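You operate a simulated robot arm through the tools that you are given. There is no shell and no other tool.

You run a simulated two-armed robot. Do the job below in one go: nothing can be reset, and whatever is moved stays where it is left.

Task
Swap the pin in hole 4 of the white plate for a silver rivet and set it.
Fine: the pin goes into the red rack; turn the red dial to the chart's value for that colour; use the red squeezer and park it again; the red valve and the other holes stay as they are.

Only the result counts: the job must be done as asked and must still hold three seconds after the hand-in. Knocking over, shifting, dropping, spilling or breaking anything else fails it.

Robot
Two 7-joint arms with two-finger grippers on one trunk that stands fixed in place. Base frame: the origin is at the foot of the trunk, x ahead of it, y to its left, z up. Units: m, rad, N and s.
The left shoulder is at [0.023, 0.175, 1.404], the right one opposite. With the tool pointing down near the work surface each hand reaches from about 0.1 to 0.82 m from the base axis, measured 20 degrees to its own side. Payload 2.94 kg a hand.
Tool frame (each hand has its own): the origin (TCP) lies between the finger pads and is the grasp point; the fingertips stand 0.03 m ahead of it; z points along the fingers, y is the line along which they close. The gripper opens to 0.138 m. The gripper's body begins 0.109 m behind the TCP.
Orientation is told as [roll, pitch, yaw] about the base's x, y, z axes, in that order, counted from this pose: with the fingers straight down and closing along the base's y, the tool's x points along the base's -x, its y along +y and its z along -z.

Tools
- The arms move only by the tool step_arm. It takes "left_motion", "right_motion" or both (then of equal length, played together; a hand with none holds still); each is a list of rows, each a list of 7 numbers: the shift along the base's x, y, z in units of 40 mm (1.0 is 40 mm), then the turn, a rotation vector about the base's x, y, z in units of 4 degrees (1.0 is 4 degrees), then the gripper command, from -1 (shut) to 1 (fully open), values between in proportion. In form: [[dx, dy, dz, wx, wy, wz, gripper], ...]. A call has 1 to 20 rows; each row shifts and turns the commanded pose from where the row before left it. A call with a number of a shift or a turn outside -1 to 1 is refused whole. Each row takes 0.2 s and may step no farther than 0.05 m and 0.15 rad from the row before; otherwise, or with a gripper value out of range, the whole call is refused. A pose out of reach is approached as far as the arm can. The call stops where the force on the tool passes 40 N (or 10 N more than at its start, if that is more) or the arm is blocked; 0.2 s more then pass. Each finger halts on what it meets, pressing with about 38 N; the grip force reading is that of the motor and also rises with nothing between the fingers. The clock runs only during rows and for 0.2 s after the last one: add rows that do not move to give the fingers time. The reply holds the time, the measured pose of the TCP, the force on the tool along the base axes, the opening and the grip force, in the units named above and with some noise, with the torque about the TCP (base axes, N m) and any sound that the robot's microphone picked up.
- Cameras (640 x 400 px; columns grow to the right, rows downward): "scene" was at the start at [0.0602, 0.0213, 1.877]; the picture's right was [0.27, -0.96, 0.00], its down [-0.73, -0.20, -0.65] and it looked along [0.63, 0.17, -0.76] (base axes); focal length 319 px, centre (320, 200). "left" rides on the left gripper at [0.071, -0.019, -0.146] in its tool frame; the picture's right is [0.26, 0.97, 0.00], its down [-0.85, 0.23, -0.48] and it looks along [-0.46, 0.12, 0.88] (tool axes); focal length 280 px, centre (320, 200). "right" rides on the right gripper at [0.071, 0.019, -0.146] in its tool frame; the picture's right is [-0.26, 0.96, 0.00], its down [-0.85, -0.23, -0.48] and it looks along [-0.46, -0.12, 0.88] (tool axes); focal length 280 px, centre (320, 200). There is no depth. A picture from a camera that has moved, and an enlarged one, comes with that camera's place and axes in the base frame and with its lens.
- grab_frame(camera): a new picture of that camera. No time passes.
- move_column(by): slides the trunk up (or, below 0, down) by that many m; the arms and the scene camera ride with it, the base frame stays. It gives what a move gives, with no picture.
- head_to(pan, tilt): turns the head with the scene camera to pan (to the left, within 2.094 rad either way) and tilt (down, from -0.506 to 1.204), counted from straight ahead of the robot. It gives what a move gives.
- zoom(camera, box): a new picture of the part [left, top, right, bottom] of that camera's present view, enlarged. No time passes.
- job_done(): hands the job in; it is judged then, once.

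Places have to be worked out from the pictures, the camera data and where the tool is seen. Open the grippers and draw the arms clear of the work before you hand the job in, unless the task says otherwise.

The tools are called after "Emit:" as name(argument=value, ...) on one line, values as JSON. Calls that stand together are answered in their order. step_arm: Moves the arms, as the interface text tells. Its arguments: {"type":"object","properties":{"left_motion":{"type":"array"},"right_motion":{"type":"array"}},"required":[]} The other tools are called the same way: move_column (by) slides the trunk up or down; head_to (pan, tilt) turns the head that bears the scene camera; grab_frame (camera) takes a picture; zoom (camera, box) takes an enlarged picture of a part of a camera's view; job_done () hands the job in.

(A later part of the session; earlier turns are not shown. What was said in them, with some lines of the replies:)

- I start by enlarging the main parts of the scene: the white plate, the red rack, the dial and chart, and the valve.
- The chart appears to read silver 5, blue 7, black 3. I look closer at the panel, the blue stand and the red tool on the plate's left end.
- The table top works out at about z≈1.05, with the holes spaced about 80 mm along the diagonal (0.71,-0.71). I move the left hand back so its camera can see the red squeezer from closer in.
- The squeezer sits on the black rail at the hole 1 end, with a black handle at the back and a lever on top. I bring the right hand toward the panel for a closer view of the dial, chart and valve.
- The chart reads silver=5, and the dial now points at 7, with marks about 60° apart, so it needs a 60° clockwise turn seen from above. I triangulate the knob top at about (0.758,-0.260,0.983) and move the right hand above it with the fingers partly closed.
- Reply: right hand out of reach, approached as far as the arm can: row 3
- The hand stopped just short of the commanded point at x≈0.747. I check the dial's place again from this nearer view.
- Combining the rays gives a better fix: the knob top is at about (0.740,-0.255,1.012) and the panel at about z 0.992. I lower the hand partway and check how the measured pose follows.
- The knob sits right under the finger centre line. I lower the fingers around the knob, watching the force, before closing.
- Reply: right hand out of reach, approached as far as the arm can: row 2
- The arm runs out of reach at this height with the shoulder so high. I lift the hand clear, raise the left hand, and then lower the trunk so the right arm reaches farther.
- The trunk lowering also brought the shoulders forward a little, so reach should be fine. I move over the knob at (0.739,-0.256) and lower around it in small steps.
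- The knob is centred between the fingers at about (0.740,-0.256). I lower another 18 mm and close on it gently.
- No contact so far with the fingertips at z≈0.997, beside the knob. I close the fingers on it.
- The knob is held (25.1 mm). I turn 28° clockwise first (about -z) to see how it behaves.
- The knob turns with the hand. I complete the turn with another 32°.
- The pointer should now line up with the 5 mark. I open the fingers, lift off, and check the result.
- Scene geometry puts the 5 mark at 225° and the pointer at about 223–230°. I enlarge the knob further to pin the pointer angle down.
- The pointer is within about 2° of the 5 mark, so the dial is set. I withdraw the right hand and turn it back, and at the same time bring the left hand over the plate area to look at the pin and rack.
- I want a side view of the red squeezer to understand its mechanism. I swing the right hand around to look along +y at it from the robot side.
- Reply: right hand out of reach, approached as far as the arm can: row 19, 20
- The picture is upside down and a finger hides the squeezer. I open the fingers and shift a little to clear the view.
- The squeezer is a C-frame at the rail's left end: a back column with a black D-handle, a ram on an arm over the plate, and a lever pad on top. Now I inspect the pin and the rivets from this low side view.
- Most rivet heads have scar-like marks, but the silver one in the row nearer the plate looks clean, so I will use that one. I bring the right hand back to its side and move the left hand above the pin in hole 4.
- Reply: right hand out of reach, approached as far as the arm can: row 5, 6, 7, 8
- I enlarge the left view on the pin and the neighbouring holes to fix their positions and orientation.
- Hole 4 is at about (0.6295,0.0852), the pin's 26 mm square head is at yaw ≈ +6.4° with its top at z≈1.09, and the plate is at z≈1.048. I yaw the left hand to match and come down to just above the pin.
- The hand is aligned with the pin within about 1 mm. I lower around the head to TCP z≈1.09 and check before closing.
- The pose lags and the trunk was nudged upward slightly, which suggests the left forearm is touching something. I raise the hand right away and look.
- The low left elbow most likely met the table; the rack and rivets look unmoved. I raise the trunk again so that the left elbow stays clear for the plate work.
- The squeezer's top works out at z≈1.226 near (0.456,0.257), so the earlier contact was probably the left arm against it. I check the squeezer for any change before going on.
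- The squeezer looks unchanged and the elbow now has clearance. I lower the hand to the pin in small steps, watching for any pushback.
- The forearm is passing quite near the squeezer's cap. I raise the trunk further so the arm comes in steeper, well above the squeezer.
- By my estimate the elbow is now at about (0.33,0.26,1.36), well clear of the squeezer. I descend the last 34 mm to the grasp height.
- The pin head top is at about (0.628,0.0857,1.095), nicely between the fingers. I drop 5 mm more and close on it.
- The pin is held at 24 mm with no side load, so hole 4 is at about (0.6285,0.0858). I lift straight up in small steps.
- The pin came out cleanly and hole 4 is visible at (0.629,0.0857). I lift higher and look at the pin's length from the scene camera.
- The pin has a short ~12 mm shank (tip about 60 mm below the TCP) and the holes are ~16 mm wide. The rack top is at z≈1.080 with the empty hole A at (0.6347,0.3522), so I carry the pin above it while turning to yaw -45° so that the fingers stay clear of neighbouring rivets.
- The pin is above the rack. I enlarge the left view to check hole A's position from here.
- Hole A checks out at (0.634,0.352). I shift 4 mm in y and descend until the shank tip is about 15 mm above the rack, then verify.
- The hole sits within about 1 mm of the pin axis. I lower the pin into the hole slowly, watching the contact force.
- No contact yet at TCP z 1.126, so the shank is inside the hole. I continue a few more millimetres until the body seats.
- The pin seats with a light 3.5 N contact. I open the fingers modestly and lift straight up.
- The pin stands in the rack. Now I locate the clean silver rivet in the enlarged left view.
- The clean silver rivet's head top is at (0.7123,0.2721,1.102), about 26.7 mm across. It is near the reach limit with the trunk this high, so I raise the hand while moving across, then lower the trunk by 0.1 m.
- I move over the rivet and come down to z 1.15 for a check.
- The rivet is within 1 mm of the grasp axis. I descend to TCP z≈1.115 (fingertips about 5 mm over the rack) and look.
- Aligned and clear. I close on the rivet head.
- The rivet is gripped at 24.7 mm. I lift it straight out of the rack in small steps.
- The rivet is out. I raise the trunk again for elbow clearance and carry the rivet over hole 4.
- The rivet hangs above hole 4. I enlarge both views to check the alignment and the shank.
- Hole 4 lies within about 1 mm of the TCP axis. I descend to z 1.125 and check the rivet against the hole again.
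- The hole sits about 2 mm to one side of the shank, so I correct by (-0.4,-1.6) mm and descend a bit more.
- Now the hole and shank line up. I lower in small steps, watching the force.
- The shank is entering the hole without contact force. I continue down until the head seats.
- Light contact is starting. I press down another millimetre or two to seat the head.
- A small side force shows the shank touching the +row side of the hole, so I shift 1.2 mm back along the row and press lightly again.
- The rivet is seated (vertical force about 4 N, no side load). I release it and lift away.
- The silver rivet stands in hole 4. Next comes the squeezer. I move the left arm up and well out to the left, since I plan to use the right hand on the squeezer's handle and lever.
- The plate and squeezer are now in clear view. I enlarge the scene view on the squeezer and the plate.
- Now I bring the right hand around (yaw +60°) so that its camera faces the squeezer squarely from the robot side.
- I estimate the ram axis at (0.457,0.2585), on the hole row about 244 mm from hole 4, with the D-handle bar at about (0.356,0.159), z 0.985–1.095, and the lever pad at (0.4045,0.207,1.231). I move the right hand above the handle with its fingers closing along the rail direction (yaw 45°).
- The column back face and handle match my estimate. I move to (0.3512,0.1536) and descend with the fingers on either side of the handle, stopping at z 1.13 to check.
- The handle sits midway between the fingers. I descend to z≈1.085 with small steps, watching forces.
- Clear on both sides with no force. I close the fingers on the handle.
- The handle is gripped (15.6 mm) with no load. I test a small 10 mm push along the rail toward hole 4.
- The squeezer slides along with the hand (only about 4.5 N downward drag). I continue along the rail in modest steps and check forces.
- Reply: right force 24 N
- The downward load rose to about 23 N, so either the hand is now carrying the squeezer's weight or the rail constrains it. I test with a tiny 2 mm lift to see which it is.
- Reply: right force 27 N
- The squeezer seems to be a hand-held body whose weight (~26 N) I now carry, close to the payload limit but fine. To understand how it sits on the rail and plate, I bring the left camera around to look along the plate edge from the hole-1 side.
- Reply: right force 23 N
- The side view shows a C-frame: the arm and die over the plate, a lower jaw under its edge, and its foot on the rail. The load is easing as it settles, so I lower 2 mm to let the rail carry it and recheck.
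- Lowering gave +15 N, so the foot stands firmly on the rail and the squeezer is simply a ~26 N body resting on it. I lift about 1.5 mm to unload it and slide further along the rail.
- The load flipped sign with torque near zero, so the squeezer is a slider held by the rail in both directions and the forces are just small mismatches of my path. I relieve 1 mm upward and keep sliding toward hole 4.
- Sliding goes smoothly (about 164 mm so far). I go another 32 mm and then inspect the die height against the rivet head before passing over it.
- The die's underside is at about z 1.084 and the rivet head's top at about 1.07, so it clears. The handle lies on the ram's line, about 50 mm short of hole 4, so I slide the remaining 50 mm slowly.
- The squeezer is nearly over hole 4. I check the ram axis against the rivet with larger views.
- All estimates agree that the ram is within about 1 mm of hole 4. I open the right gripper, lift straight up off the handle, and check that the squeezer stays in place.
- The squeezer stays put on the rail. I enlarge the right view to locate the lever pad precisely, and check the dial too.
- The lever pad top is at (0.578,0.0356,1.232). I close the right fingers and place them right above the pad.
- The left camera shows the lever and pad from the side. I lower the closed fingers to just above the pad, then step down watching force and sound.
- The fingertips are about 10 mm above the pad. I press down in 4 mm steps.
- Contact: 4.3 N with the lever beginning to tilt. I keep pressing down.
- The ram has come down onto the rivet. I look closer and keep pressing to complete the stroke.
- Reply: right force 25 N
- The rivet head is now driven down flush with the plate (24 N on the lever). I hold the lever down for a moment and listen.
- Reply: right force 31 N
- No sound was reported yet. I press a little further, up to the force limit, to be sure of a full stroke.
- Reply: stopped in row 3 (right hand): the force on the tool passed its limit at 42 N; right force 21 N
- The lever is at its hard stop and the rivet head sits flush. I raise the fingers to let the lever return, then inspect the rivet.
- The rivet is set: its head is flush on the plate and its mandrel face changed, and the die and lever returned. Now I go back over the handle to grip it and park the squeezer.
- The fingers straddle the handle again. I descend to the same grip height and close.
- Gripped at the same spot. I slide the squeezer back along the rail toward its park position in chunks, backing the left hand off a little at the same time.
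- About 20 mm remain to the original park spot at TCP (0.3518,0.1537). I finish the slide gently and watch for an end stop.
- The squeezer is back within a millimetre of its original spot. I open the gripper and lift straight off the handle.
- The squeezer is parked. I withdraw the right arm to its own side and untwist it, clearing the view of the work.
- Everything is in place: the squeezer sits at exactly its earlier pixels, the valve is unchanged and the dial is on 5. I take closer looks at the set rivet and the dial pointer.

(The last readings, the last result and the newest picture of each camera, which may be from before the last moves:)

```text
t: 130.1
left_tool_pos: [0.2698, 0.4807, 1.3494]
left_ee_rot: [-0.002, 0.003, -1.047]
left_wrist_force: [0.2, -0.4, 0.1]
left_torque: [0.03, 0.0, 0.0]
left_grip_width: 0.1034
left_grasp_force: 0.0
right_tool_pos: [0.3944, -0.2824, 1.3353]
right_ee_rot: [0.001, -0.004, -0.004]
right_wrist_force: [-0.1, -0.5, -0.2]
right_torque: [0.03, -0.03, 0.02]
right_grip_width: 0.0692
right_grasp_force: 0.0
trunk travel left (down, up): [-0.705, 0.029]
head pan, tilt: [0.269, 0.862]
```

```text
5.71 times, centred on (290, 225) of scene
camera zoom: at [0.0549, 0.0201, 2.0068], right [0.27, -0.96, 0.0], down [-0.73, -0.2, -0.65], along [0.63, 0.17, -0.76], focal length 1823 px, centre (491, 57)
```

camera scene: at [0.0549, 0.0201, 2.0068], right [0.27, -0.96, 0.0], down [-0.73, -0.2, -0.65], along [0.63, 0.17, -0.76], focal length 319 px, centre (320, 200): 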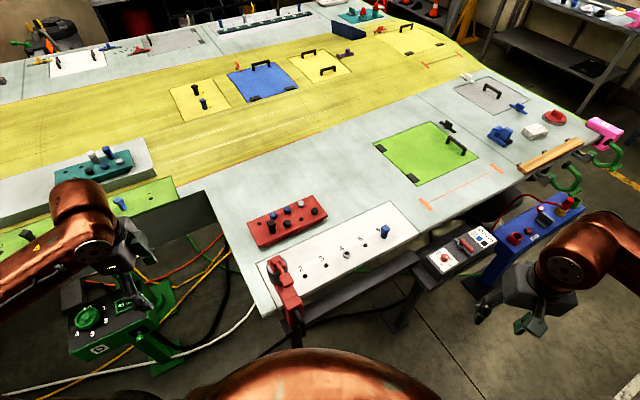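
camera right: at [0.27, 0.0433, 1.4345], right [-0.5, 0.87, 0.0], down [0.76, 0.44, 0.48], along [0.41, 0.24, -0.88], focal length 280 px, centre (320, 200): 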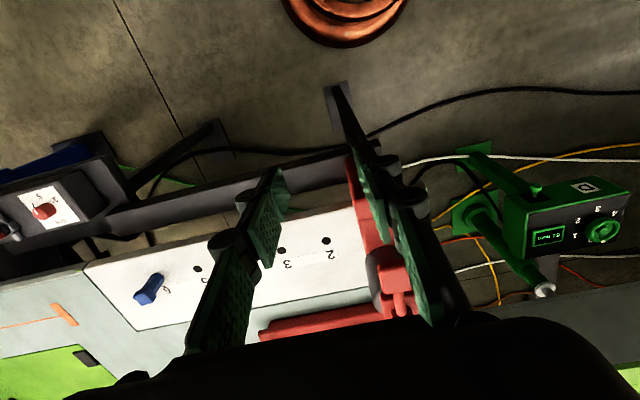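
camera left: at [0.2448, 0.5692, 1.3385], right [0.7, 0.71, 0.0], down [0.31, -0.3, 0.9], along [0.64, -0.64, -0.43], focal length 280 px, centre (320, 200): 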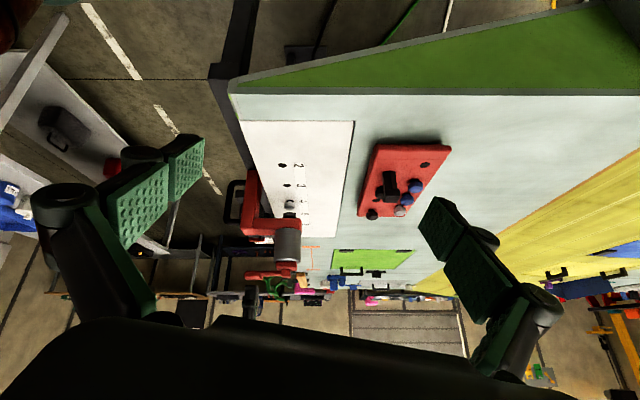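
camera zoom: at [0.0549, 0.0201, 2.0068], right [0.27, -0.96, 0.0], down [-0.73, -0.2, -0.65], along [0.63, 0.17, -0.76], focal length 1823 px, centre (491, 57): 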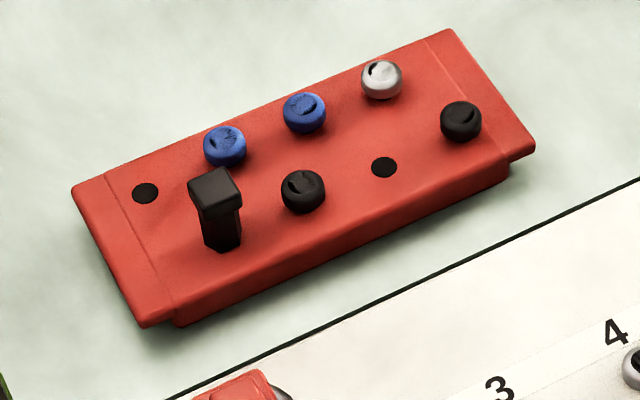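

The rivet is set flush with its mandrel face changed, the pin stands in the rack, and the dial points at 5. I open both grippers, raise the arms a bit further clear, and wait a moment before handing in.

Emit:
step_arm(right_motion=[[0, -0.2, 0.3, 0, 0, 0, 1], [0, -0.2, 0.3, 0, 0, 0, 1], [0, 0, 0, 0, 0, 0, 1], [0, 0, 0, 0, 0, 0, 1], [0, 0, 0, 0, 0, 0, 1], [0, 0, 0, 0, 0, 0, 1]], left_motion=[[0, 0, 0.5, 0, 0, 0.5, 1], [0, 0, 0.5, 0, 0, 0.5, 1], [0, 0, 0, 0, 0, 0, 1], [0, 0, 0, 0, 0, 0, 1], [0, 0, 0, 0, 0, 0, 1], [0, 0, 0, 0, 0, 0, 1]])

Emit:
grab_frame(camera="scene")

Emit:
zoom(camera="scene", box=[230, 180, 610, 350])

```text
t: 131.4
left_tool_pos: [0.2688, 0.4828, 1.3885]
left_ee_rot: [-0.002, -0.001, -0.979]
left_wrist_force: [-1.2, 0.4, -0.5]
left_torque: [0.0, -0.01, 0.01]
left_grip_width: 0.138
left_grasp_force: 0.1
right_tool_pos: [0.3956, -0.2971, 1.3602]
right_ee_rot: [0.002, -0.001, -0.005]
right_wrist_force: [-0.2, -0.6, -0.5]
right_torque: [-0.03, 0.02, 0.03]
right_grip_width: 0.1379
right_grasp_force: 0.1
trunk travel left (down, up): [-0.705, 0.029]
head pan, tilt: [0.269, 0.862]
```

```text
taken
camera scene: at [0.055, 0.0219, 2.0068], right [0.27, -0.96, 0.0], down [-0.73, -0.2, -0.65], along [0.63, 0.17, -0.76], focal length 319 px, centre (320, 200)
```

scene: 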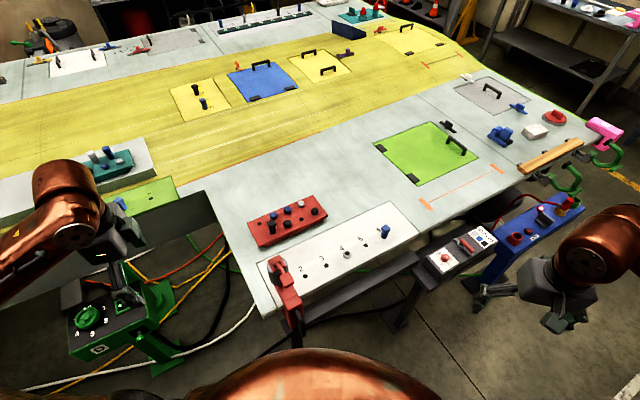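

```text
1.68 times, centred on (420, 265) of scene
camera zoom: at [0.055, 0.0219, 2.0068], right [0.27, -0.96, 0.0], down [-0.73, -0.2, -0.65], along [0.63, 0.17, -0.76], focal length 537 px, centre (152, 90)
```

zoom: 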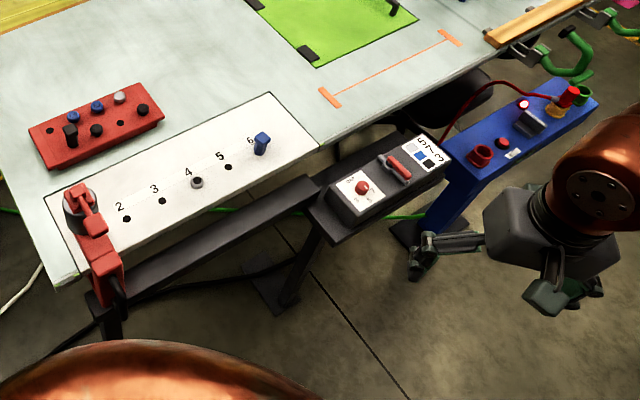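

The final check shows the pin in the red rack, a silver rivet set flush in hole 4, and the dial at 5. The valve and other holes are untouched, the squeezer is parked, and both arms are clear with open grippers. I hand the job in.

Emit:
job_done()

```text
The job is handed in.
```

I swapped the pin in hole 4 of the white plate for a silver rivet, set it, and handed the job in. I don't have the judge's verdict.

- **Pin:** it was lifted out of hole 4 and now stands in an empty hole of the red rack.
- **Dial:** it was turned from 7 to 5, the chart's value for silver. The pointer sits within a few degrees of the mark.
- **Rivet:** I used one of the two silver rivets. Pressing the red squeezer's lever to its hard stop drove the head flush with the plate. The microphone picked up no sound when it was pressed. I judged it set from the flush head and the changed top face.
- **Squeezer:** it is back on the rail within about a millimetre of where it was parked.
- **Valve and other holes:** both were left as they were.

**Possible contact:** while I was lowering the left arm toward the pin early on, something pushed the trunk up by a millimetre or two. I took it to be the arm touching the squeezer. The rack, rivets and squeezer looked unchanged in the pictures afterwards.

Both grippers are open and the arms are clear of the work.
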